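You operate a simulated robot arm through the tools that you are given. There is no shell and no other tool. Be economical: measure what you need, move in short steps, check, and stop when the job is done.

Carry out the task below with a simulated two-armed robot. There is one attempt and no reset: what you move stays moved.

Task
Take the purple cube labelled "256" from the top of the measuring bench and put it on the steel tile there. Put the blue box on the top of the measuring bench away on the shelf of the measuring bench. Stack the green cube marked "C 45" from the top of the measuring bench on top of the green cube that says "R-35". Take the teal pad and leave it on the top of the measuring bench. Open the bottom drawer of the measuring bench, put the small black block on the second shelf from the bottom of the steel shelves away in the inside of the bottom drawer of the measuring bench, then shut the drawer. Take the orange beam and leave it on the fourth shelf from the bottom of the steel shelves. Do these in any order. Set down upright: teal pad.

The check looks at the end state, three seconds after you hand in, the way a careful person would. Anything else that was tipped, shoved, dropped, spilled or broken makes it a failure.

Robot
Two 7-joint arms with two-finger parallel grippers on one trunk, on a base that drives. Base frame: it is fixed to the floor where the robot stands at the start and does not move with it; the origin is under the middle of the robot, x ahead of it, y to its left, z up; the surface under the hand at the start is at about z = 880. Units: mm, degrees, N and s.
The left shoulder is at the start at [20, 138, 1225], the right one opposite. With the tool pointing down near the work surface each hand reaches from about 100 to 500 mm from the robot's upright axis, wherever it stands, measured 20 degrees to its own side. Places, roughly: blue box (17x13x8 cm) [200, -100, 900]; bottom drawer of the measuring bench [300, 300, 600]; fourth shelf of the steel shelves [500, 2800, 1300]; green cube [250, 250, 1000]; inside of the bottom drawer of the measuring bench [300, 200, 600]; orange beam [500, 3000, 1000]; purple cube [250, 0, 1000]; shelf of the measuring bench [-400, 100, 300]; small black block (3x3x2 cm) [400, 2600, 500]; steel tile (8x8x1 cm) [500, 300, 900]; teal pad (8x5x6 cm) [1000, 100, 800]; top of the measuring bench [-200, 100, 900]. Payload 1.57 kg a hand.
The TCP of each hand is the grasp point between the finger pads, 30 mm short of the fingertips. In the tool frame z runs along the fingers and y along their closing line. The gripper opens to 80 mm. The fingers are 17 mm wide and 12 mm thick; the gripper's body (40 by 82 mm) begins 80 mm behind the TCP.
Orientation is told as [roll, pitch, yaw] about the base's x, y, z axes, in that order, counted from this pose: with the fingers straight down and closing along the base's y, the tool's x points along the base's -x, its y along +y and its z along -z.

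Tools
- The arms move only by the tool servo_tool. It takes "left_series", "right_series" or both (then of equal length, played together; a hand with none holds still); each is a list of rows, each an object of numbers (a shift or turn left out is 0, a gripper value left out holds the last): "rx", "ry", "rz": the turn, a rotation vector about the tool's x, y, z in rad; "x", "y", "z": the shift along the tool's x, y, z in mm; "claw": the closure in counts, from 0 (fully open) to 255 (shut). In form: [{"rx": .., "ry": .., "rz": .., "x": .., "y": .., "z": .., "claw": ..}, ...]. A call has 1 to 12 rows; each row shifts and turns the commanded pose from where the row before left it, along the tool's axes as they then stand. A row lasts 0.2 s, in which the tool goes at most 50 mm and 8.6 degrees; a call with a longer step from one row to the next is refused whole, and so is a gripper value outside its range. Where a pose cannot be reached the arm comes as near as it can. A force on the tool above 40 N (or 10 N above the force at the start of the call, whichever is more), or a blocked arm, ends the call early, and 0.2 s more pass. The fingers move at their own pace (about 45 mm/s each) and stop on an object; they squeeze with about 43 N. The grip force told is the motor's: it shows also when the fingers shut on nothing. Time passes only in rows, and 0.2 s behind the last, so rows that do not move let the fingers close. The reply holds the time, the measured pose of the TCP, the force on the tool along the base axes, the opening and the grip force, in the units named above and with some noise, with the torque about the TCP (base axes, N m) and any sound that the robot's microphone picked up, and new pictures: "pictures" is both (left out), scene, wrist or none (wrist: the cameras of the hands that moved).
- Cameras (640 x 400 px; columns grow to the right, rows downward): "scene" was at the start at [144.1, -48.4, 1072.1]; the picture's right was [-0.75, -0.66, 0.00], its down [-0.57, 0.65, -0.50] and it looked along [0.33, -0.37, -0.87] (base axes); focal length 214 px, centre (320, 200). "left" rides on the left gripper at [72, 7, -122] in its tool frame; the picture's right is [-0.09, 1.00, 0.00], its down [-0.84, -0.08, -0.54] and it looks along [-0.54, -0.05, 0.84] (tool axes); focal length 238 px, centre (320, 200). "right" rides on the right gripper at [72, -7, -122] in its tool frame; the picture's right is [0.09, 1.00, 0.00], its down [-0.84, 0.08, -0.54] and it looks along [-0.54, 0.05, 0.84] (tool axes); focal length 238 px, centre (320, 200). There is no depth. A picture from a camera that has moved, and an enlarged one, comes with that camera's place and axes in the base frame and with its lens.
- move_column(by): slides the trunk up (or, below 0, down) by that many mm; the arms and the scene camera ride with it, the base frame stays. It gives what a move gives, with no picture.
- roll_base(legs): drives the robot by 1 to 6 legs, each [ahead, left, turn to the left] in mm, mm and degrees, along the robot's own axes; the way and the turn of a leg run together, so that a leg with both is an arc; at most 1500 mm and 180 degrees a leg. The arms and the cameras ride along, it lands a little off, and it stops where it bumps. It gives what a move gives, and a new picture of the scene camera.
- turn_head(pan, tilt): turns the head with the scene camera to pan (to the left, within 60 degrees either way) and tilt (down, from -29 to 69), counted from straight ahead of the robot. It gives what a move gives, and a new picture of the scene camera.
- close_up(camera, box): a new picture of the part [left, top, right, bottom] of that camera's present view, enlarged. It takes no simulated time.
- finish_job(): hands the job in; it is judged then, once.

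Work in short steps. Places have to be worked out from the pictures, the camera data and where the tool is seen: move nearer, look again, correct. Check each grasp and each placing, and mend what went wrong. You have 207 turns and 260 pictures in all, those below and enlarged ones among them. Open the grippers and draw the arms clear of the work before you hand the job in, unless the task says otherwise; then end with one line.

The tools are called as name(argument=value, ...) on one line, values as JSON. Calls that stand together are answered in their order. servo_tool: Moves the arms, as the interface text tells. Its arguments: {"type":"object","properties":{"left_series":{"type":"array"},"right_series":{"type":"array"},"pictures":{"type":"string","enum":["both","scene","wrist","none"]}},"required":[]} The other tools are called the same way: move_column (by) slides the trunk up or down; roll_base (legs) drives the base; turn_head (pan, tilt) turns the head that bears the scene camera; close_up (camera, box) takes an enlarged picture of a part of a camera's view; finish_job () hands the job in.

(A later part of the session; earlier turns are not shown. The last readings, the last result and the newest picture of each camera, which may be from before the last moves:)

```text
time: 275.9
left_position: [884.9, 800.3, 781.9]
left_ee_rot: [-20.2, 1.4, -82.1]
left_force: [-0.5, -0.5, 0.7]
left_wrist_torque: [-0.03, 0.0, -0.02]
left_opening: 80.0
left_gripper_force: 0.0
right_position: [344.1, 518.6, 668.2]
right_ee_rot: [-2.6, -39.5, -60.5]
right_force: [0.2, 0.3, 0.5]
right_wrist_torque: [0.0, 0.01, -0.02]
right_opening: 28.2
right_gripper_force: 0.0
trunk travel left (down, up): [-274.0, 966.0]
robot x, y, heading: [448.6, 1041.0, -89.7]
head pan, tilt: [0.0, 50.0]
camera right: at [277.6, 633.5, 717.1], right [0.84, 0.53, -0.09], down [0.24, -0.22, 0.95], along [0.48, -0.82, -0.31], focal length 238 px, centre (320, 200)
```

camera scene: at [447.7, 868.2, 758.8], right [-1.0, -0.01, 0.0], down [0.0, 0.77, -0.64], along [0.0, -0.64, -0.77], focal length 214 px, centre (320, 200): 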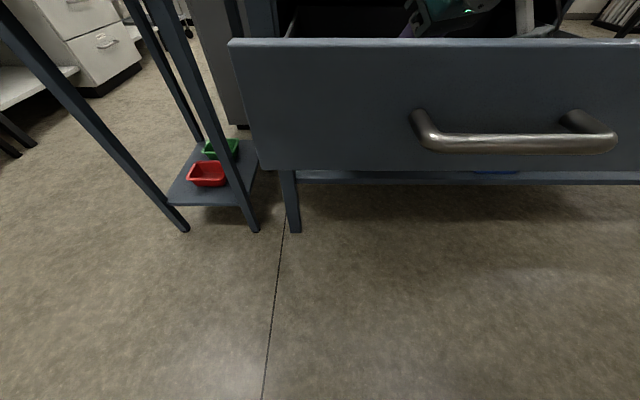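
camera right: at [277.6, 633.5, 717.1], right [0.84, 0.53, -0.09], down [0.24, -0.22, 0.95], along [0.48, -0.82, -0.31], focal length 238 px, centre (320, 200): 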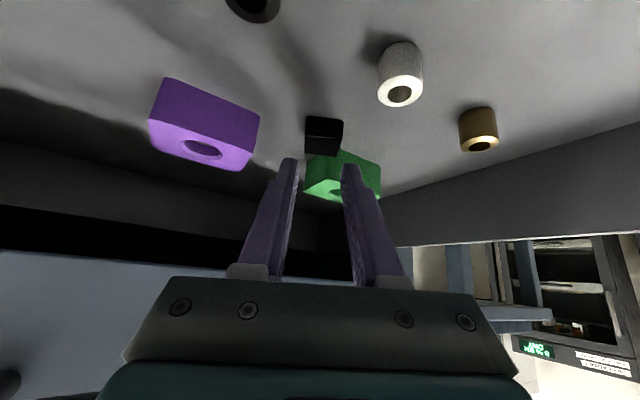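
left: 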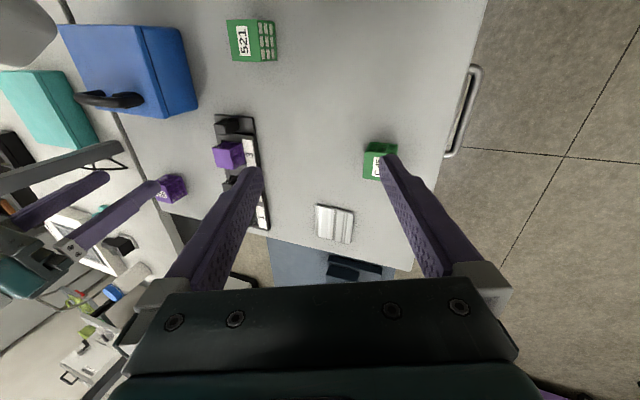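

The block lies in the drawer. I rise, back off, and prepare to push the drawer shut with closed fingertips on the panel above the handle.

move_column(by=130)

roll_base(legs=[[-280, 0, 0], [0, -62, 0]])

servo_tool(right_series=[{"claw": 255}, {}, {}], pictures="none")

move_column(by=-88)

turn_head(pan=-10, tilt=35)

```text
time: 277.4
left_position: [884.6, 800.2, 912.7]
left_ee_rot: [-20.2, 1.4, -82.0]
left_force: [0.0, 0.3, -0.9]
left_wrist_torque: [0.02, 0.0, 0.0]
left_opening: 80.2
left_gripper_force: 0.1
right_position: [343.2, 517.0, 798.8]
right_ee_rot: [-2.4, -39.5, -60.5]
right_force: [0.3, 1.1, 0.9]
right_wrist_torque: [0.04, 0.02, 0.02]
right_opening: 28.5
right_gripper_force: 0.0
trunk travel left (down, up): [-404.0, 836.0]
robot x, y, heading: [442.2, 1045.4, -89.7]
head pan, tilt: [0.0, 50.0]
```

```text
time: 280.0
left_position: [819.9, 1077.8, 912.5]
left_ee_rot: [-20.3, 1.4, -82.1]
left_force: [-0.6, 0.4, -0.9]
left_wrist_torque: [-0.01, -0.01, 0.02]
left_opening: 80.0
left_gripper_force: 0.0
right_position: [280.4, 795.4, 799.6]
right_ee_rot: [-2.5, -39.4, -60.5]
right_force: [0.2, -0.8, -0.2]
right_wrist_torque: [0.05, 0.0, 0.01]
right_opening: 28.3
right_gripper_force: 0.1
trunk travel left (down, up): [-404.0, 836.0]
robot x, y, heading: [384.6, 1321.1, -89.8]
head pan, tilt: [0.0, 50.0]
camera scene: at [383.9, 1147.7, 888.8], right [-1.0, -0.01, 0.0], down [-0.01, 0.77, -0.64], along [0.0, -0.64, -0.77], focal length 214 px, centre (320, 200)
```

scene: 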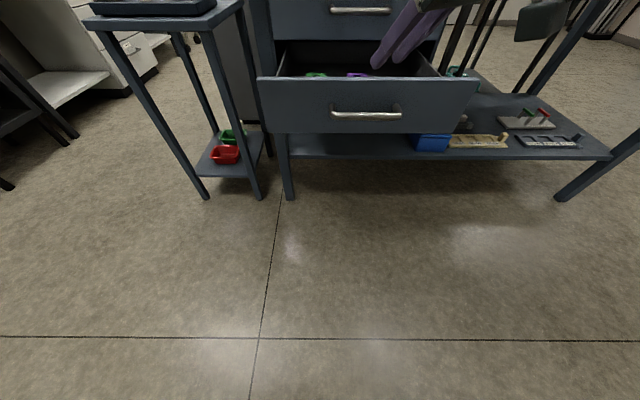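

```text
time: 280.8
left_position: [822.1, 1078.8, 912.4]
left_ee_rot: [-20.1, 1.4, -82.0]
left_force: [1.3, -0.9, 0.1]
left_wrist_torque: [0.0, 0.03, -0.02]
left_opening: 80.0
left_gripper_force: 0.1
right_position: [280.6, 796.5, 799.0]
right_ee_rot: [-2.5, -39.4, -60.4]
right_force: [0.2, -0.1, -0.4]
right_wrist_torque: [-0.02, 0.03, -0.02]
right_opening: 0.0
right_gripper_force: 20.9
trunk travel left (down, up): [-404.0, 836.0]
robot x, y, heading: [386.1, 1322.6, -89.4]
head pan, tilt: [0.0, 50.0]
```

```text
time: 282.0
left_position: [821.9, 1079.5, 825.2]
left_ee_rot: [-20.1, 1.5, -82.0]
left_force: [0.3, 1.1, 0.1]
left_wrist_torque: [0.01, -0.01, -0.03]
left_opening: 80.0
left_gripper_force: 0.1
right_position: [281.6, 797.8, 710.8]
right_ee_rot: [-2.4, -39.4, -60.6]
right_force: [0.1, -0.2, -1.4]
right_wrist_torque: [0.0, 0.02, 0.02]
right_opening: 0.0
right_gripper_force: 21.3
trunk travel left (down, up): [-316.0, 924.0]
robot x, y, heading: [383.0, 1324.6, -89.5]
head pan, tilt: [0.0, 50.0]
```

```text
time: 282.8
left_position: [820.8, 1079.2, 824.3]
left_ee_rot: [-20.2, 1.4, -82.1]
left_force: [-0.3, 1.0, 0.4]
left_wrist_torque: [0.03, 0.01, 0.01]
left_opening: 79.9
left_gripper_force: 0.0
right_position: [280.9, 796.0, 710.8]
right_ee_rot: [-2.5, -39.4, -60.6]
right_force: [-0.7, -0.2, -0.1]
right_wrist_torque: [-0.01, 0.02, 0.0]
right_opening: 0.0
right_gripper_force: 20.9
trunk travel left (down, up): [-316.0, 924.0]
robot x, y, heading: [381.8, 1321.1, -89.5]
head pan, tilt: [-10.0, 35.0]
camera scene: at [369.2, 1137.9, 822.4], right [-0.99, 0.17, 0.0], down [0.1, 0.57, -0.82], along [-0.14, -0.81, -0.57], focal length 214 px, centre (320, 200)
```

scene: 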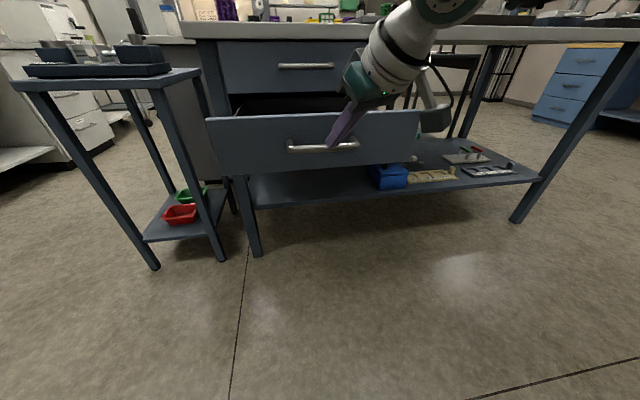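

Fingertips are level with the panel, above the handle. I push forward 230 mm first.

roll_base(legs=[[230, 0, 0]])

```text
time: 284.5
left_position: [822.9, 850.1, 825.1]
left_ee_rot: [-20.2, 1.5, -82.0]
left_force: [-0.2, -0.5, -0.4]
left_wrist_torque: [0.02, -0.03, 0.01]
left_opening: 80.1
left_gripper_force: 0.0
right_position: [281.8, 567.7, 710.5]
right_ee_rot: [-2.5, -39.5, -60.5]
right_force: [0.5, 0.4, 0.1]
right_wrist_torque: [0.01, -0.02, -0.02]
right_opening: 0.1
right_gripper_force: 21.4
trunk travel left (down, up): [-316.0, 924.0]
robot x, y, heading: [382.6, 1091.4, -89.8]
head pan, tilt: [-10.0, 35.0]
camera scene: at [370.8, 908.9, 822.5], right [-0.99, 0.17, 0.0], down [0.1, 0.57, -0.82], along [-0.14, -0.81, -0.57], focal length 214 px, centre (320, 200)
```

scene: 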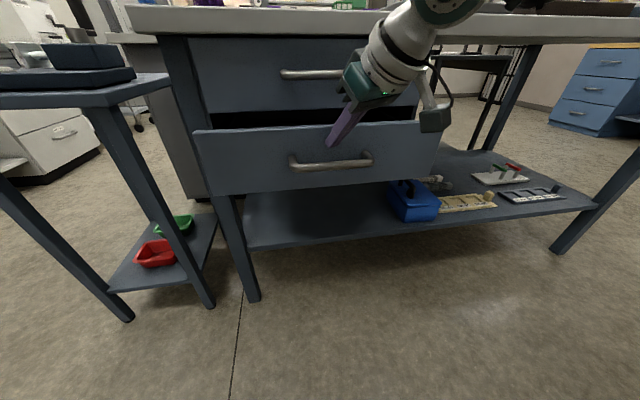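

The drawer is closing. To keep the gripper clear of the upper handle I back off and finish the push near the panel's left part (x≈460).

roll_base(legs=[[-50, 0, 0], [0, 172, 0], [140, 0, 0]])

```text
time: 287.4
left_position: [994.2, 762.0, 824.7]
left_ee_rot: [-20.3, 1.5, -82.1]
left_force: [-0.1, 0.0, 0.3]
left_wrist_torque: [-0.01, 0.03, 0.01]
left_opening: 80.2
left_gripper_force: 0.1
right_position: [454.5, 480.1, 711.1]
right_ee_rot: [-2.6, -39.6, -60.4]
right_force: [0.0, -0.3, 0.3]
right_wrist_torque: [0.01, 0.0, 0.0]
right_opening: 0.2
right_gripper_force: 21.3
trunk travel left (down, up): [-316.0, 924.0]
robot x, y, heading: [553.8, 1009.6, -89.8]
head pan, tilt: [-10.0, 35.0]
camera scene: at [542.4, 821.0, 822.6], right [-0.99, 0.17, 0.0], down [0.1, 0.57, -0.82], along [-0.14, -0.81, -0.57], focal length 214 px, centre (320, 200)
```

scene: 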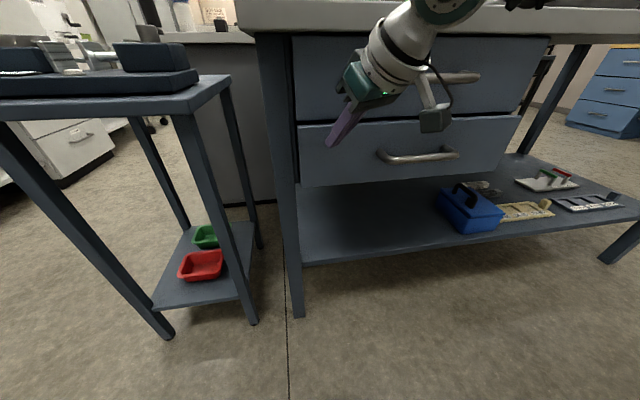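

roll_base(legs=[[35, 0, 0]])

roll_base(legs=[[15, 0, 0]])

```text
time: 288.4
left_position: [994.1, 727.3, 824.4]
left_ee_rot: [-20.3, 1.4, -82.3]
left_force: [-1.0, 0.2, 0.2]
left_wrist_torque: [0.03, 0.02, -0.01]
left_opening: 80.2
left_gripper_force: 0.1
right_position: [454.8, 450.8, 710.5]
right_ee_rot: [-2.0, -38.7, -61.0]
right_force: [0.0, 2.8, 1.5]
right_wrist_torque: [0.0, -0.04, 0.02]
right_opening: 0.2
right_gripper_force: 21.3
trunk travel left (down, up): [-316.0, 924.0]
robot x, y, heading: [557.4, 975.8, -89.9]
head pan, tilt: [-10.0, 35.0]
stopped in leg 1: the force on the tool passed its limit at 89 N (the readings are from after the stop); the commanded pose is now the measured one
camera scene: at [542.4, 788.1, 822.4], right [-0.99, 0.17, 0.0], down [0.1, 0.57, -0.82], along [-0.14, -0.81, -0.57], focal length 214 px, centre (320, 200)
```

scene: 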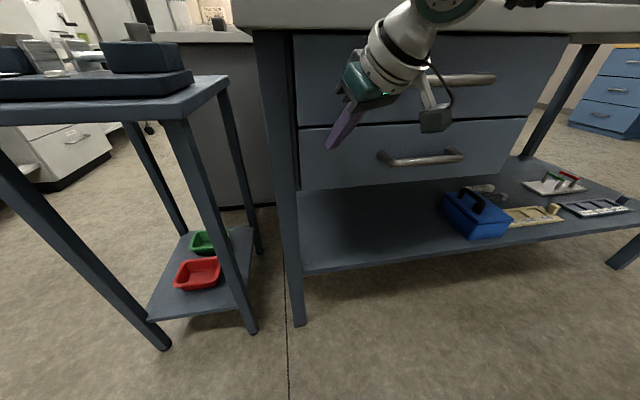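

```text
time: 289.2
left_position: [991.8, 723.7, 823.1]
left_ee_rot: [-20.4, 1.6, -82.2]
left_force: [0.4, -0.5, 0.3]
left_wrist_torque: [0.0, -0.01, 0.03]
left_opening: 79.9
left_gripper_force: 0.1
right_position: [454.5, 450.3, 709.3]
right_ee_rot: [-1.3, -38.3, -61.1]
right_force: [-5.3, 19.8, 8.4]
right_wrist_torque: [0.13, 0.08, -0.09]
right_opening: 0.0
right_gripper_force: 21.2
trunk travel left (down, up): [-316.0, 924.0]
robot x, y, heading: [557.3, 964.2, -89.5]
head pan, tilt: [-10.0, 35.0]
stopped in leg 1: the force on the tool passed its limit at 55 N (the readings are from after the stop); the commanded pose is now the measured one
camera scene: at [540.4, 784.7, 821.8], right [-0.99, 0.17, 0.0], down [0.1, 0.57, -0.82], along [-0.14, -0.81, -0.58], focal length 214 px, centre (320, 200)
```

scene: 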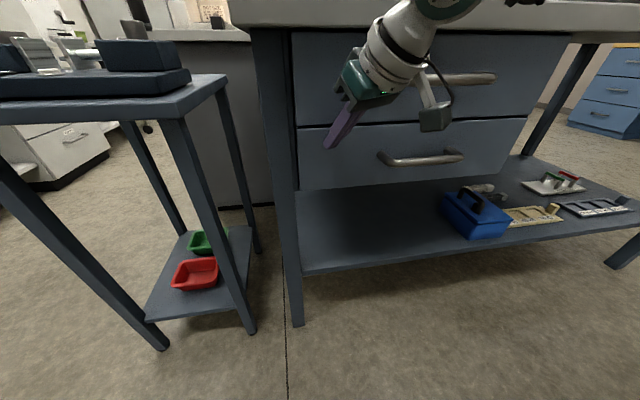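

The drawer is flush shut (hard stop). Next the orange beam: I back off, raise, and travel to the rack's right part.

roll_base(legs=[[-260, 0, 0]])

move_column(by=330)

roll_base(legs=[[0, 800, 0], [0, 0, -90], [0, -1400, 0], [0, -230, 0]])

turn_head(pan=0, tilt=10)

```text
time: 291.1
left_position: [993.2, 979.9, 825.6]
left_ee_rot: [-20.4, 1.3, -82.2]
left_force: [0.0, 0.5, 0.6]
left_wrist_torque: [-0.02, -0.01, -0.01]
left_opening: 80.2
left_gripper_force: 0.0
right_position: [456.4, 703.6, 712.0]
right_ee_rot: [-1.4, -38.8, -61.0]
right_force: [0.8, -0.4, -0.2]
right_wrist_torque: [0.0, 0.0, -0.02]
right_opening: 0.2
right_gripper_force: 20.9
trunk travel left (down, up): [-316.0, 924.0]
robot x, y, heading: [553.2, 1223.5, -89.9]
head pan, tilt: [-10.0, 35.0]
camera scene: at [541.1, 1040.2, 822.5], right [-0.99, 0.17, 0.0], down [0.1, 0.57, -0.82], along [-0.14, -0.81, -0.57], focal length 214 px, centre (320, 200)
```

scene: 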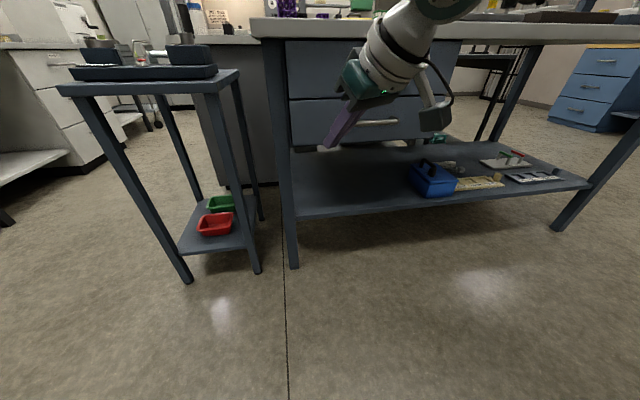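

```text
time: 294.3
left_position: [993.3, 979.3, 1154.1]
left_ee_rot: [-20.3, 1.5, -82.2]
left_force: [-0.1, -0.6, 0.2]
left_wrist_torque: [0.02, -0.01, -0.02]
left_opening: 80.0
left_gripper_force: 0.0
right_position: [457.4, 702.8, 1041.9]
right_ee_rot: [-1.5, -38.9, -61.0]
right_force: [0.1, 0.2, -0.5]
right_wrist_torque: [-0.01, 0.01, 0.04]
right_opening: 0.1
right_gripper_force: 21.4
trunk travel left (down, up): [-646.0, 594.0]
robot x, y, heading: [556.5, 1222.3, -89.7]
head pan, tilt: [-10.0, 35.0]
```

```text
time: 310.3
left_position: [1090.6, 2401.5, 1156.0]
left_ee_rot: [-20.3, 1.4, -171.6]
left_force: [-1.1, 0.4, -0.2]
left_wrist_torque: [-0.01, 0.0, -0.02]
left_opening: 80.0
left_gripper_force: 0.1
right_position: [809.1, 2935.2, 1042.0]
right_ee_rot: [-1.4, -38.8, -150.4]
right_force: [0.2, -0.3, 0.2]
right_wrist_torque: [-0.02, -0.02, 0.02]
right_opening: 0.0
right_gripper_force: 21.4
trunk travel left (down, up): [-646.0, 594.0]
robot x, y, heading: [1331.6, 2840.6, -179.1]
head pan, tilt: [-10.0, 35.0]
camera scene: at [1144.9, 2856.4, 1152.5], right [0.16, 0.99, 0.0], down [0.57, -0.09, -0.82], along [-0.81, 0.13, -0.57], focal length 214 px, centre (320, 200)
```

scene: 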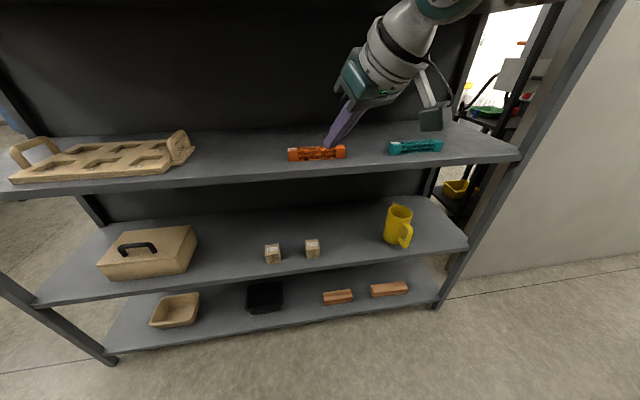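

```text
time: 311.1
left_position: [1089.2, 2401.0, 1155.3]
left_ee_rot: [-20.2, 1.3, -171.5]
left_force: [0.0, -0.9, -0.1]
left_wrist_torque: [0.02, -0.03, -0.03]
left_opening: 79.8
left_gripper_force: 0.1
right_position: [809.0, 2934.9, 1041.5]
right_ee_rot: [-1.3, -38.7, -150.4]
right_force: [-0.1, 0.6, 0.1]
right_wrist_torque: [0.01, -0.02, 0.0]
right_opening: 0.0
right_gripper_force: 21.3
trunk travel left (down, up): [-646.0, 594.0]
robot x, y, heading: [1329.8, 2845.6, -178.8]
head pan, tilt: [0.0, 10.0]
camera scene: at [1138.8, 2841.0, 1192.6], right [-0.02, 1.0, 0.0], down [0.17, 0.0, -0.98], along [-0.98, -0.01, -0.17], focal length 214 px, centre (320, 200)
```

scene: 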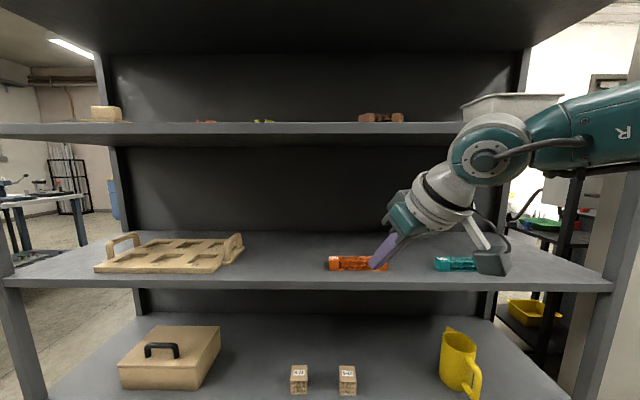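

close_up(camera="scene", box=[320, 240, 420, 290])

close_up(camera="scene", box=[180, 90, 460, 150])

```text
6.40 times, centred on (370, 265) of scene
camera zoom: at [1138.8, 2841.0, 1192.6], right [-0.02, 1.0, 0.0], down [0.17, 0.0, -0.98], along [-0.98, -0.01, -0.17], focal length 1373 px, centre (0, -216)
```

zoom: 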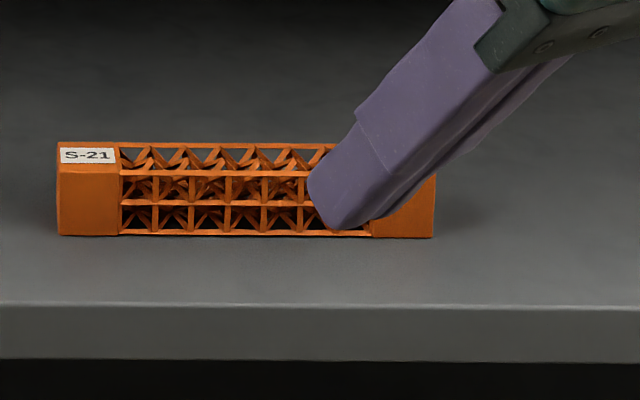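

```text
2.29 times, centred on (320, 120) of scene
camera zoom: at [1138.8, 2841.0, 1192.6], right [-0.02, 1.0, 0.0], down [0.17, 0.0, -0.98], along [-0.98, -0.01, -0.17], focal length 490 px, centre (320, 383)
```

zoom: 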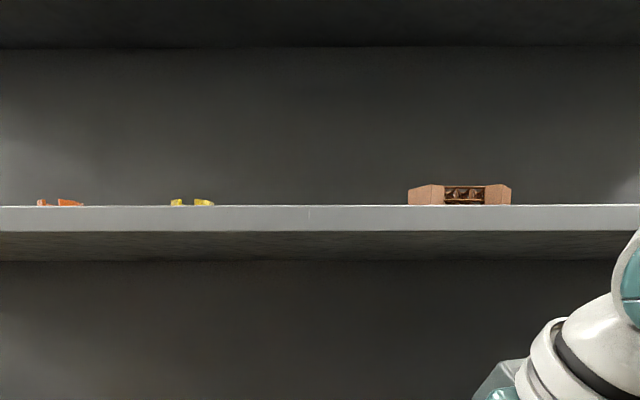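

Beam S-21 measured: 162×30×28 mm, along y, centre (579, 2941), shelf z≈903. I bring the hand back to vertical, then turn it so the fingers close along x (toward the shelf depth).

servo_tool(right_series=[{"ry": 0.136, "claw": 0}, {"ry": 0.136}, {"ry": 0.136}, {"ry": 0.136}, {"ry": 0.134}, {}], pictures="none")

servo_tool(right_series=[{"rz": 0.14}, {"rz": 0.14}, {"rz": 0.14}, {"rz": 0.14}, {"rz": 0.14}, {"rz": 0.14}, {"rz": 0.14}, {"rz": 0.14}, {"rz": 0.14}, {"rz": 0.14}, {"rz": 0.14}, {"rz": 0.14}], pictures="scene")

```text
time: 312.6
left_position: [1090.9, 2402.5, 1154.0]
left_ee_rot: [-20.4, 1.4, -171.5]
left_force: [1.3, 0.3, 0.0]
left_wrist_torque: [-0.03, -0.02, 0.01]
left_opening: 80.1
left_gripper_force: 0.0
right_position: [842.3, 2931.7, 1032.4]
right_ee_rot: [-1.1, -15.6, -151.1]
right_force: [0.1, 0.0, 0.2]
right_wrist_torque: [-0.04, -0.02, -0.01]
right_opening: 80.0
right_gripper_force: 0.1
right hand out of reach, approached as far as the arm can: row 3, 4, 5
trunk travel left (down, up): [-646.0, 594.0]
robot x, y, heading: [1331.0, 2848.4, -179.1]
head pan, tilt: [0.0, 10.0]
```

```text
time: 315.1
left_position: [1089.8, 2401.5, 1154.5]
left_ee_rot: [-20.1, 1.3, -171.6]
left_force: [0.0, -0.5, -0.3]
left_wrist_torque: [-0.03, 0.0, 0.0]
left_opening: 80.1
left_gripper_force: 0.0
right_position: [840.9, 2933.8, 1032.2]
right_ee_rot: [15.5, 0.7, 112.5]
right_force: [0.5, 0.0, -0.4]
right_wrist_torque: [0.0, 0.02, 0.03]
right_opening: 80.1
right_gripper_force: 0.0
trunk travel left (down, up): [-646.0, 594.0]
robot x, y, heading: [1330.5, 2843.9, -179.4]
head pan, tilt: [0.0, 10.0]
camera scene: at [1138.9, 2840.9, 1192.6], right [-0.02, 1.0, 0.0], down [0.17, 0.0, -0.98], along [-0.98, -0.02, -0.17], focal length 214 px, centre (320, 200)
```

scene: 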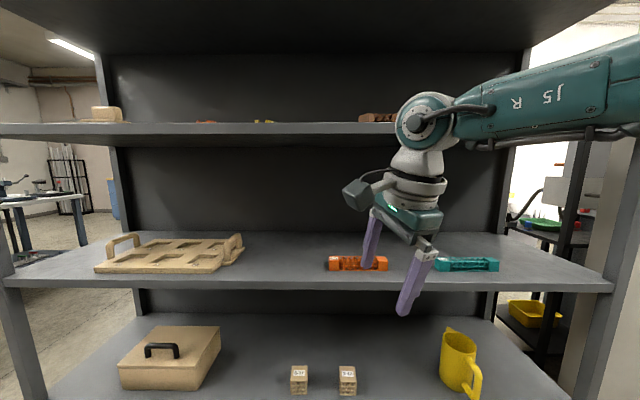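

Rotation works. I pull the hand back a bit for reach, remove the 15° tilt and finish the yaw.

servo_tool(right_series=[{"x": 12, "y": -28}, {"x": 12, "y": -28}, {"rx": 0.135}, {"rx": 0.135}, {"rz": 0.13}, {"rz": 0.13}, {"rz": 0.13}, {}], pictures="wrist")

```text
time: 316.9
left_position: [1090.0, 2402.1, 1155.2]
left_ee_rot: [-20.3, 1.3, -171.7]
left_force: [-0.1, 0.2, 0.5]
left_wrist_torque: [-0.03, 0.0, -0.03]
left_opening: 80.2
left_gripper_force: 0.0
right_position: [900.3, 2931.7, 1017.8]
right_ee_rot: [-0.2, 0.8, 90.4]
right_force: [0.5, -0.2, -0.7]
right_wrist_torque: [-0.03, 0.0, 0.01]
right_opening: 80.0
right_gripper_force: 0.0
trunk travel left (down, up): [-646.0, 594.0]
robot x, y, heading: [1330.9, 2843.7, -178.9]
head pan, tilt: [0.0, 10.0]
camera right: at [907.6, 2861.1, 1140.1], right [-1.0, -0.1, 0.0], down [-0.08, 0.84, 0.53], along [-0.05, 0.53, -0.85], focal length 238 px, centre (320, 200)
```

right: 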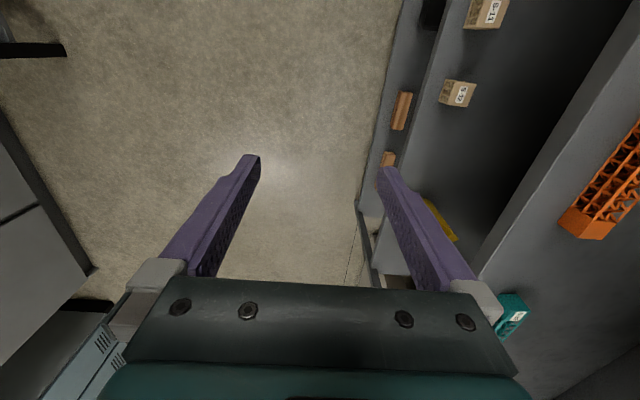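

Hand is vertical at yaw 90. I lower 45 mm and drive in so the hand is above the beam.

move_column(by=-45)

roll_base(legs=[[260, -9, 0]])

servo_tool(right_series=[{}], pictures="wrist")

```text
time: 317.8
left_position: [1090.4, 2400.5, 1109.1]
left_ee_rot: [-20.1, 1.3, -171.6]
left_force: [-0.5, -0.6, -1.1]
left_wrist_torque: [0.0, -0.01, -0.02]
left_opening: 80.1
left_gripper_force: 0.0
right_position: [899.9, 2931.5, 972.2]
right_ee_rot: [-0.1, 0.5, 90.5]
right_force: [-0.5, -0.6, 0.4]
right_wrist_torque: [0.0, -0.04, -0.04]
right_opening: 80.2
right_gripper_force: 0.0
trunk travel left (down, up): [-601.0, 639.0]
robot x, y, heading: [1332.0, 2845.2, -179.0]
head pan, tilt: [0.0, 10.0]
```

```text
time: 319.7
left_position: [829.4, 2406.5, 1110.0]
left_ee_rot: [-20.3, 1.4, -171.7]
left_force: [1.0, -0.2, -0.5]
left_wrist_torque: [-0.01, 0.01, -0.01]
left_opening: 80.0
left_gripper_force: 0.0
right_position: [640.4, 2936.1, 972.9]
right_ee_rot: [-0.2, 0.6, 90.3]
right_force: [-0.4, -0.5, 0.0]
right_wrist_torque: [0.0, -0.01, 0.0]
right_opening: 80.0
right_gripper_force: 0.1
trunk travel left (down, up): [-601.0, 639.0]
robot x, y, heading: [1068.6, 2848.5, -179.4]
head pan, tilt: [0.0, 10.0]
camera scene: at [878.4, 2846.4, 1147.7], right [-0.01, 1.0, 0.0], down [0.17, 0.0, -0.98], along [-0.98, -0.01, -0.17], focal length 214 px, centre (320, 200)
```

scene: 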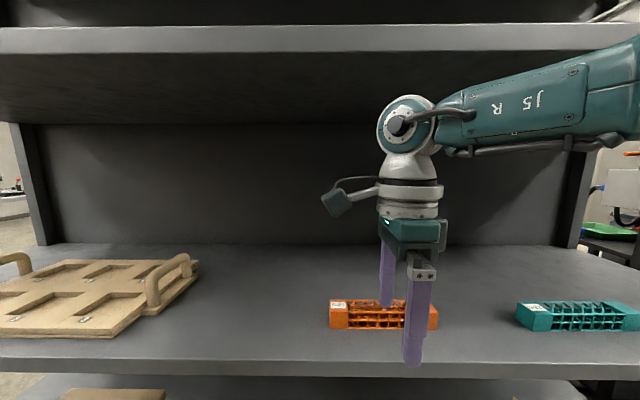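

```text
time: 320.1
left_position: [829.9, 2407.1, 1109.1]
left_ee_rot: [-20.3, 1.3, -171.7]
left_force: [0.2, 0.2, 0.2]
left_wrist_torque: [-0.02, -0.01, -0.02]
left_opening: 80.0
left_gripper_force: 0.0
right_position: [639.7, 2936.7, 972.4]
right_ee_rot: [-0.1, 0.5, 90.4]
right_force: [0.2, 0.8, 0.2]
right_wrist_torque: [0.02, 0.0, 0.01]
right_opening: 80.2
right_gripper_force: 0.0
trunk travel left (down, up): [-601.0, 639.0]
robot x, y, heading: [1065.0, 2845.6, -179.4]
head pan, tilt: [0.0, 10.0]
camera right: at [647.5, 2866.9, 1095.0], right [-1.0, -0.1, 0.0], down [-0.08, 0.84, 0.53], along [-0.05, 0.53, -0.85], focal length 238 px, centre (320, 200)
```

right: 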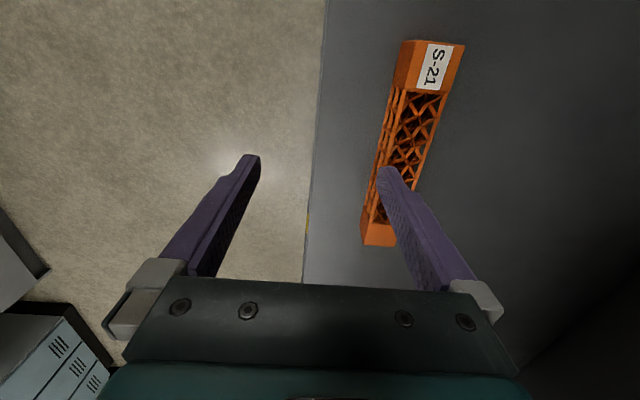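

Beam axis at x≈578, centre y≈2936. I drive the last 62 mm in.

roll_base(legs=[[62, 0, 0]])

servo_tool(right_series=[{}], pictures="wrist")

```text
time: 321.1
left_position: [767.0, 2406.6, 1110.8]
left_ee_rot: [-20.3, 1.3, -171.6]
left_force: [0.9, 0.6, 0.3]
left_wrist_torque: [0.01, -0.02, 0.03]
left_opening: 79.9
left_gripper_force: 0.0
right_position: [577.9, 2937.0, 973.4]
right_ee_rot: [-0.2, 0.6, 90.3]
right_force: [-0.2, 0.0, 0.9]
right_wrist_torque: [0.01, -0.01, -0.01]
right_opening: 80.1
right_gripper_force: 0.1
trunk travel left (down, up): [-601.0, 639.0]
robot x, y, heading: [1007.2, 2845.3, -179.0]
head pan, tilt: [0.0, 10.0]
camera scene: at [816.4, 2845.6, 1147.7], right [-0.01, 1.0, 0.0], down [0.17, 0.0, -0.98], along [-0.98, -0.01, -0.17], focal length 214 px, centre (320, 200)
```

scene: 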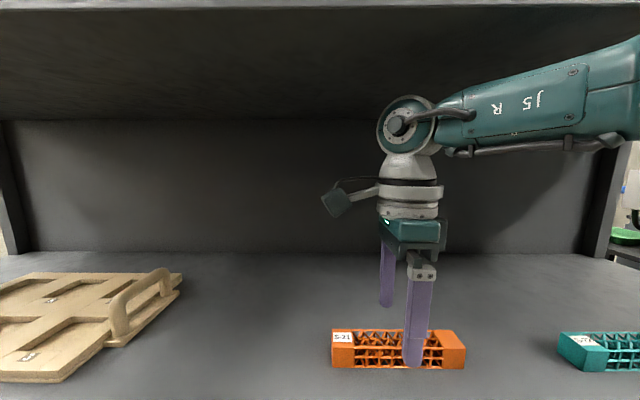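

```text
time: 321.5
left_position: [767.9, 2406.9, 1110.2]
left_ee_rot: [-20.3, 1.4, -171.8]
left_force: [-0.1, 0.5, 0.5]
left_wrist_torque: [0.01, 0.0, 0.01]
left_opening: 79.8
left_gripper_force: 0.1
right_position: [578.4, 2935.5, 973.2]
right_ee_rot: [-0.3, 0.4, 90.2]
right_force: [-0.3, 0.4, -0.3]
right_wrist_torque: [0.03, 0.01, -0.03]
right_opening: 80.0
right_gripper_force: 0.1
trunk travel left (down, up): [-601.0, 639.0]
robot x, y, heading: [1009.9, 2846.4, -179.3]
head pan, tilt: [0.0, 10.0]
camera right: at [585.5, 2866.1, 1094.9], right [-1.0, -0.1, 0.0], down [-0.08, 0.84, 0.53], along [-0.05, 0.53, -0.85], focal length 238 px, centre (320, 200)
```

right: 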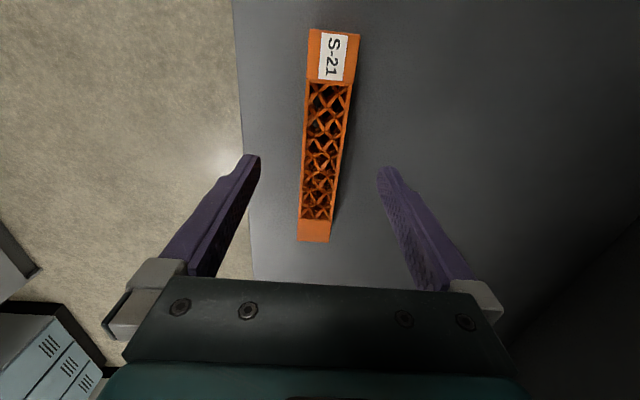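

Centred over the beam. I descend 35 mm and close.

servo_tool(right_series=[{"z": 20}, {"z": 12}, {"z": 3}, {}, {"claw": 255}, {}, {}, {}, {}, {}], pictures="scene")

```text
time: 323.7
left_position: [767.4, 2407.3, 1109.4]
left_ee_rot: [-20.3, 1.4, -171.6]
left_force: [-1.1, 0.2, 0.3]
left_wrist_torque: [0.0, -0.01, 0.01]
left_opening: 79.9
left_gripper_force: 0.1
right_position: [579.1, 2935.9, 937.2]
right_ee_rot: [-0.1, 0.6, 90.3]
right_force: [-0.2, 0.8, 1.0]
right_wrist_torque: [0.04, -0.01, 0.0]
right_opening: 28.7
right_gripper_force: 38.9
trunk travel left (down, up): [-601.0, 639.0]
robot x, y, heading: [1009.6, 2848.5, -179.2]
head pan, tilt: [0.0, 10.0]
camera scene: at [816.5, 2845.6, 1147.6], right [-0.01, 1.0, 0.0], down [0.17, 0.0, -0.98], along [-0.98, -0.01, -0.17], focal length 214 px, centre (320, 200)
```

scene: 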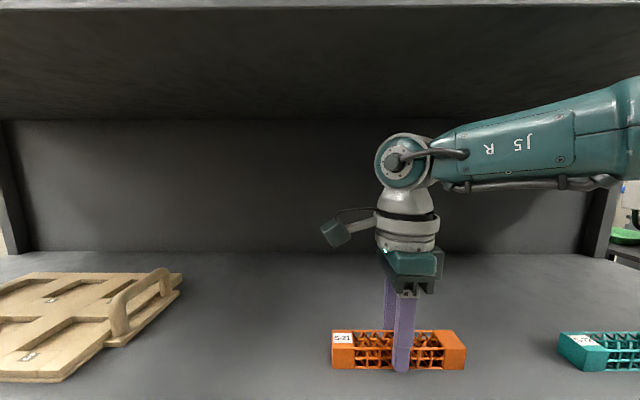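

Gripped (28.7 mm). I lift 40 mm and back out of the shelf.

servo_tool(right_series=[{"z": -8}, {"z": -16}, {"z": -16}, {}], pictures="wrist")

roll_base(legs=[[-320, 0, 0]])

move_column(by=395)

turn_head(pan=0, tilt=25)

```text
time: 324.7
left_position: [768.0, 2406.7, 1109.9]
left_ee_rot: [-20.3, 1.4, -171.8]
left_force: [-0.1, -0.2, -0.6]
left_wrist_torque: [-0.01, 0.05, 0.0]
left_opening: 80.2
left_gripper_force: 0.1
right_position: [579.3, 2935.2, 976.8]
right_ee_rot: [-0.2, 0.6, 90.2]
right_force: [0.1, 0.0, -0.4]
right_wrist_torque: [0.01, 0.02, 0.03]
right_opening: 28.9
right_gripper_force: 38.9
trunk travel left (down, up): [-601.0, 639.0]
robot x, y, heading: [1010.0, 2847.4, -179.5]
head pan, tilt: [0.0, 10.0]
camera right: at [586.0, 2866.3, 1099.8], right [-1.0, -0.1, 0.0], down [-0.08, 0.84, 0.53], along [-0.05, 0.53, -0.85], focal length 238 px, centre (320, 200)
```

right: 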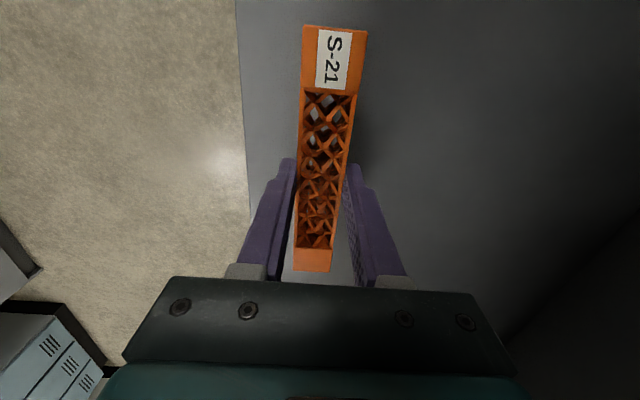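

```text
time: 326.8
left_position: [1083.2, 2410.8, 1109.6]
left_ee_rot: [-20.2, 1.4, -171.8]
left_force: [-0.5, 0.0, -0.8]
left_wrist_torque: [0.02, 0.03, 0.0]
left_opening: 80.0
left_gripper_force: 0.0
right_position: [896.4, 2941.5, 977.7]
right_ee_rot: [-0.1, 0.6, 90.2]
right_force: [-0.2, 0.1, -0.8]
right_wrist_torque: [-0.01, 0.0, 0.03]
right_opening: 29.0
right_gripper_force: 39.1
trunk travel left (down, up): [-601.0, 639.0]
robot x, y, heading: [1323.2, 2854.7, -179.4]
head pan, tilt: [0.0, 10.0]
camera scene: at [1133.1, 2850.0, 1147.6], right [-0.01, 1.0, 0.0], down [0.17, 0.0, -0.98], along [-0.98, -0.01, -0.17], focal length 214 px, centre (320, 200)
```

scene: 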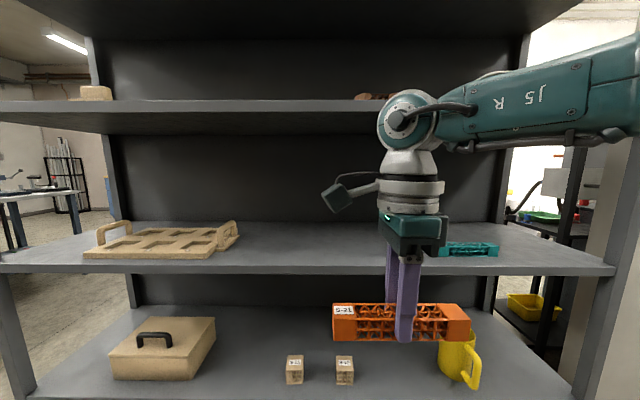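

```text
time: 330.6
left_position: [1083.7, 2411.1, 1505.7]
left_ee_rot: [-20.3, 1.4, -171.8]
left_force: [0.3, 0.4, 0.7]
left_wrist_torque: [0.04, 0.0, -0.01]
left_opening: 80.0
left_gripper_force: 0.1
right_position: [896.2, 2940.9, 1371.9]
right_ee_rot: [-0.1, 0.7, 90.1]
right_force: [-0.8, 0.0, -0.7]
right_wrist_torque: [0.0, 0.0, 0.04]
right_opening: 28.7
right_gripper_force: 38.7
trunk travel left (down, up): [-996.0, 244.0]
robot x, y, heading: [1325.7, 2853.7, -179.1]
head pan, tilt: [0.0, 10.0]
```

```text
time: 331.4
left_position: [1083.2, 2411.0, 1504.9]
left_ee_rot: [-20.3, 1.5, -171.9]
left_force: [-0.2, -0.1, -0.5]
left_wrist_torque: [0.01, 0.02, 0.01]
left_opening: 79.7
left_gripper_force: 0.1
right_position: [895.4, 2941.9, 1372.2]
right_ee_rot: [-0.2, 0.6, 90.1]
right_force: [0.2, 0.4, -0.7]
right_wrist_torque: [-0.02, -0.04, 0.04]
right_opening: 28.7
right_gripper_force: 39.3
trunk travel left (down, up): [-996.0, 244.0]
robot x, y, heading: [1325.7, 2851.9, -179.3]
head pan, tilt: [0.0, 25.0]
camera scene: at [1133.8, 2850.0, 1518.3], right [-0.01, 1.0, 0.0], down [0.42, 0.0, -0.91], along [-0.91, -0.01, -0.42], focal length 214 px, centre (320, 200)
```

scene: 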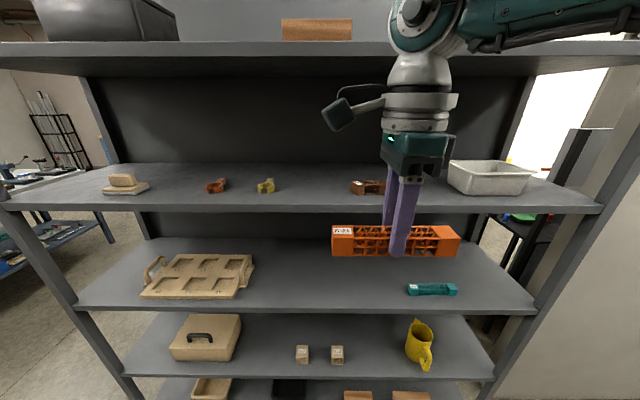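

Fourth shelf top ≈1282; free gap between the yellow and brown pieces (y≈2705–2930). I lower to clear the fifth shelf, line up at y≈2812 and drive in.

move_column(by=-40)

roll_base(legs=[[0, 128, 0], [200, 0, 0]])

servo_tool(right_series=[{}], pictures="wrist")

```text
time: 332.2
left_position: [1082.9, 2411.1, 1465.2]
left_ee_rot: [-20.3, 1.3, -171.7]
left_force: [0.5, -0.3, -0.1]
left_wrist_torque: [0.02, 0.01, -0.02]
left_opening: 79.8
left_gripper_force: 0.0
right_position: [895.8, 2941.1, 1331.1]
right_ee_rot: [-0.1, 0.6, 90.1]
right_force: [0.2, -0.8, -0.5]
right_wrist_torque: [-0.01, 0.02, -0.01]
right_opening: 28.8
right_gripper_force: 39.0
trunk travel left (down, up): [-956.0, 284.0]
robot x, y, heading: [1324.2, 2851.3, -179.1]
head pan, tilt: [0.0, 25.0]
```

```text
time: 334.7
left_position: [883.7, 2280.4, 1465.5]
left_ee_rot: [-20.3, 1.4, -171.8]
left_force: [0.2, -0.9, -0.2]
left_wrist_torque: [-0.02, -0.04, -0.02]
left_opening: 80.0
left_gripper_force: 0.1
right_position: [698.5, 2811.4, 1333.3]
right_ee_rot: [-0.3, 0.6, 90.1]
right_force: [-0.1, -0.6, -0.6]
right_wrist_torque: [0.03, 0.04, -0.02]
right_opening: 28.9
right_gripper_force: 39.0
trunk travel left (down, up): [-956.0, 284.0]
robot x, y, heading: [1124.7, 2719.0, -179.4]
head pan, tilt: [0.0, 25.0]
camera scene: at [935.7, 2720.5, 1478.3], right [-0.01, 1.0, 0.0], down [0.42, 0.0, -0.91], along [-0.91, -0.01, -0.42], focal length 214 px, centre (320, 200)
```

scene: 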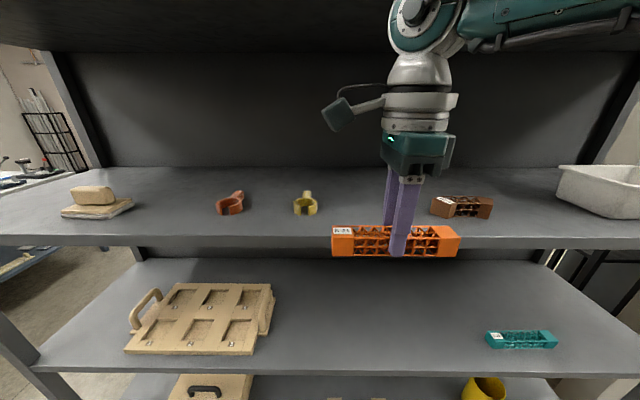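

```text
time: 335.1
left_position: [884.2, 2281.7, 1465.6]
left_ee_rot: [-20.3, 1.4, -171.8]
left_force: [-0.8, 0.1, 0.5]
left_wrist_torque: [0.01, -0.03, -0.03]
left_opening: 79.8
left_gripper_force: 0.0
right_position: [697.4, 2812.1, 1332.3]
right_ee_rot: [-0.1, 0.5, 90.2]
right_force: [-0.8, -0.5, -0.6]
right_wrist_torque: [0.02, 0.0, 0.03]
right_opening: 28.8
right_gripper_force: 38.6
trunk travel left (down, up): [-956.0, 284.0]
robot x, y, heading: [1126.2, 2723.4, -179.5]
head pan, tilt: [0.0, 25.0]
camera right: at [704.5, 2741.9, 1454.4], right [-1.0, -0.09, 0.0], down [-0.08, 0.84, 0.53], along [-0.05, 0.53, -0.85], focal length 238 px, centre (320, 200)
```

right: 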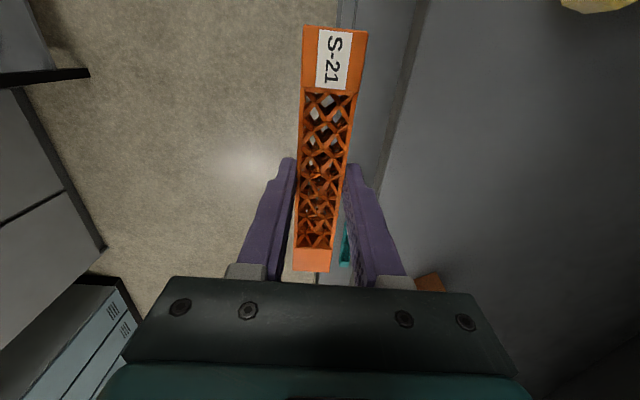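

roll_base(legs=[[94, 0, 0]])

servo_tool(right_series=[{"z": 4}, {"z": 3}, {"z": 3}, {"z": 2}, {}], pictures="wrist")

```text
time: 336.2
left_position: [790.7, 2280.2, 1464.8]
left_ee_rot: [-20.3, 1.4, -172.0]
left_force: [0.6, 0.8, -1.1]
left_wrist_torque: [0.02, -0.01, 0.02]
left_opening: 80.2
left_gripper_force: 0.2
right_position: [603.7, 2811.1, 1330.9]
right_ee_rot: [-0.2, 0.5, 90.1]
right_force: [0.1, 0.6, -1.1]
right_wrist_torque: [-0.03, -0.03, 0.01]
right_opening: 29.0
right_gripper_force: 39.0
trunk travel left (down, up): [-956.0, 284.0]
robot x, y, heading: [1033.5, 2720.3, -179.4]
head pan, tilt: [0.0, 25.0]
camera scene: at [842.1, 2719.6, 1478.3], right [-0.01, 1.0, 0.0], down [0.42, 0.0, -0.91], along [-0.91, -0.01, -0.42], focal length 214 px, centre (320, 200)
```

scene: 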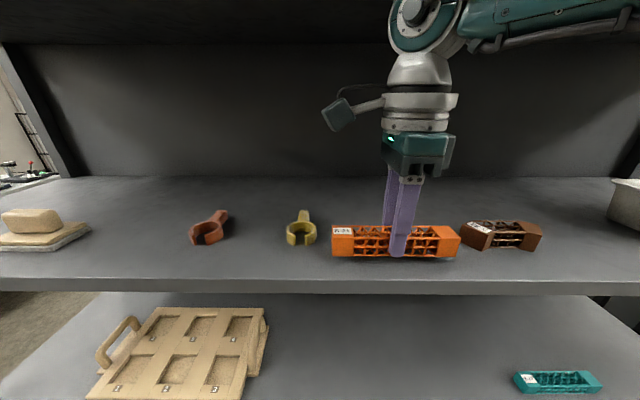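

```text
time: 337.4
left_position: [791.5, 2280.2, 1465.2]
left_ee_rot: [-20.3, 1.4, -171.9]
left_force: [-1.4, 0.2, 0.1]
left_wrist_torque: [-0.04, -0.01, -0.02]
left_opening: 80.1
left_gripper_force: 0.0
right_position: [603.7, 2811.2, 1320.1]
right_ee_rot: [-0.2, 0.5, 90.1]
right_force: [-0.3, 0.3, -0.3]
right_wrist_torque: [-0.04, 0.03, 0.04]
right_opening: 29.0
right_gripper_force: 39.0
trunk travel left (down, up): [-956.0, 284.0]
robot x, y, heading: [1035.9, 2721.2, -179.3]
head pan, tilt: [0.0, 25.0]
camera right: at [610.8, 2741.1, 1442.2], right [-1.0, -0.09, 0.0], down [-0.08, 0.84, 0.53], along [-0.05, 0.53, -0.85], focal length 238 px, centre (320, 200)
```

right: 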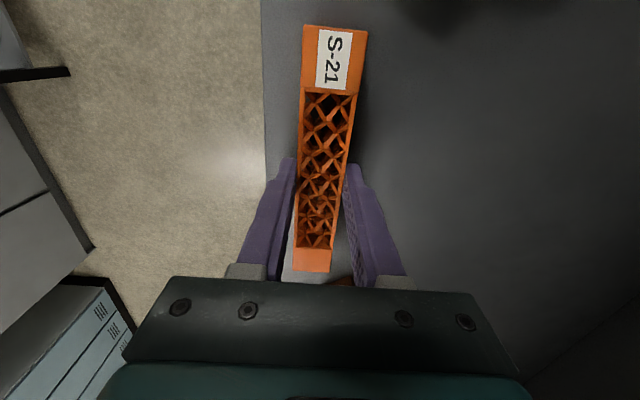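

Over the free gap; I continue lowering to contact.

servo_tool(right_series=[{"z": 2}, {"z": 2}, {"z": 2}, {"z": 2}, {}], pictures="none")

```text
time: 338.6
left_position: [790.0, 2279.6, 1465.8]
left_ee_rot: [-20.3, 1.3, -171.9]
left_force: [0.3, 0.0, -0.9]
left_wrist_torque: [-0.01, -0.02, -0.06]
left_opening: 80.0
left_gripper_force: 0.1
right_position: [603.4, 2811.1, 1312.2]
right_ee_rot: [0.0, 0.6, 90.1]
right_force: [9.5, -0.8, 32.2]
right_wrist_torque: [-0.02, -0.29, -0.07]
right_opening: 28.9
right_gripper_force: 38.4
trunk travel left (down, up): [-956.0, 284.0]
robot x, y, heading: [1038.4, 2720.4, -179.2]
head pan, tilt: [0.0, 25.0]
```

Contact (32 N). I ease 1.5 mm, release and rise.

servo_tool(right_series=[{"z": -1.5}, {"claw": 120}, {}, {"claw": 100}, {}, {"z": -5}, {"z": -8}, {}], pictures="wrist")

```text
time: 340.4
left_position: [790.5, 2280.2, 1465.2]
left_ee_rot: [-20.3, 1.3, -171.9]
left_force: [0.3, 0.3, 0.3]
left_wrist_torque: [-0.01, -0.01, 0.0]
left_opening: 79.6
left_gripper_force: 0.1
right_position: [603.0, 2810.6, 1326.6]
right_ee_rot: [-0.2, 0.6, 90.1]
right_force: [0.0, 0.3, 0.0]
right_wrist_torque: [0.0, -0.02, 0.0]
right_opening: 48.5
right_gripper_force: 0.1
trunk travel left (down, up): [-956.0, 284.0]
robot x, y, heading: [1037.1, 2718.4, -179.3]
head pan, tilt: [0.0, 25.0]
camera right: at [611.0, 2740.7, 1449.0], right [-1.0, -0.09, 0.0], down [-0.08, 0.84, 0.53], along [-0.05, 0.53, -0.85], focal length 238 px, centre (320, 200)
```

right: 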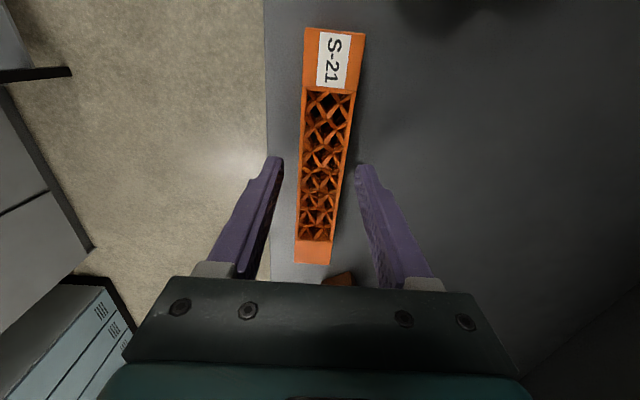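

Released. I rise a further 17 mm carefully (fifth shelf above), so the tips clear the beam.

servo_tool(right_series=[{"z": -4}, {"z": -4}, {"z": -4}, {"z": -4}, {"z": -2}, {}], pictures="scene")

```text
time: 341.8
left_position: [790.5, 2280.7, 1465.2]
left_ee_rot: [-20.2, 1.4, -171.8]
left_force: [-0.2, -1.2, 0.0]
left_wrist_torque: [-0.03, 0.03, 0.01]
left_opening: 80.3
left_gripper_force: 0.1
right_position: [604.3, 2811.8, 1343.5]
right_ee_rot: [-0.2, 0.5, 90.1]
right_force: [0.3, 0.6, 0.5]
right_wrist_torque: [0.01, 0.01, -0.01]
right_opening: 48.6
right_gripper_force: 0.0
trunk travel left (down, up): [-956.0, 284.0]
robot x, y, heading: [1031.1, 2725.6, -179.1]
head pan, tilt: [0.0, 25.0]
camera scene: at [842.1, 2719.6, 1478.3], right [-0.01, 1.0, 0.0], down [0.42, 0.0, -0.91], along [-0.91, -0.01, -0.42], focal length 214 px, centre (320, 200)
```

scene: 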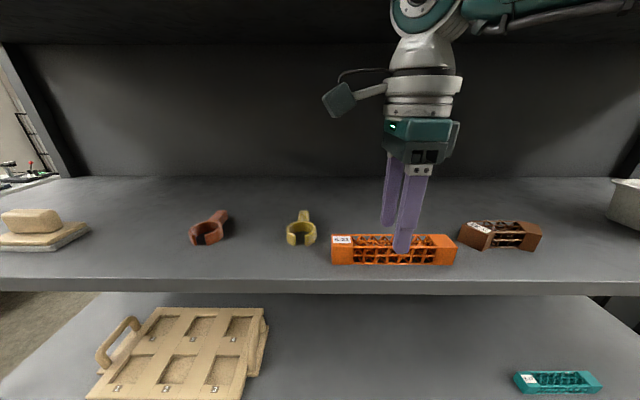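

servo_tool(right_series=[{"z": -3}, {"z": -2}, {}], pictures="none")

roll_base(legs=[[-60, 0, 0]])

```text
time: 342.6
left_position: [790.8, 2281.0, 1464.4]
left_ee_rot: [-20.3, 1.4, -172.0]
left_force: [0.0, -0.2, -0.5]
left_wrist_torque: [-0.03, 0.0, -0.02]
left_opening: 80.2
left_gripper_force: 0.0
right_position: [604.0, 2811.5, 1350.0]
right_ee_rot: [-0.2, 0.5, 90.2]
right_force: [0.0, 0.0, 0.9]
right_wrist_torque: [0.01, 0.0, 0.0]
right_opening: 48.9
right_gripper_force: 0.1
trunk travel left (down, up): [-956.0, 284.0]
robot x, y, heading: [1032.9, 2719.5, -179.4]
head pan, tilt: [0.0, 25.0]
```

```text
time: 343.6
left_position: [850.2, 2281.2, 1465.1]
left_ee_rot: [-20.4, 1.5, -171.9]
left_force: [-0.5, -0.1, 0.0]
left_wrist_torque: [0.03, 0.01, 0.02]
left_opening: 80.0
left_gripper_force: 0.1
right_position: [663.1, 2811.5, 1350.2]
right_ee_rot: [-0.1, 0.5, 90.1]
right_force: [0.1, -0.9, 0.2]
right_wrist_torque: [-0.01, 0.0, -0.04]
right_opening: 48.6
right_gripper_force: 0.2
trunk travel left (down, up): [-956.0, 284.0]
robot x, y, heading: [1093.2, 2718.7, -179.3]
head pan, tilt: [0.0, 25.0]
camera scene: at [901.7, 2720.2, 1478.3], right [-0.01, 1.0, 0.0], down [0.42, 0.0, -0.91], along [-0.91, -0.01, -0.42], focal length 214 px, centre (320, 200)
```

scene: 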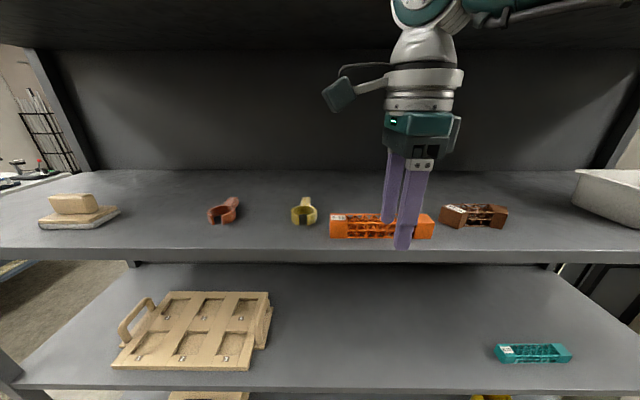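

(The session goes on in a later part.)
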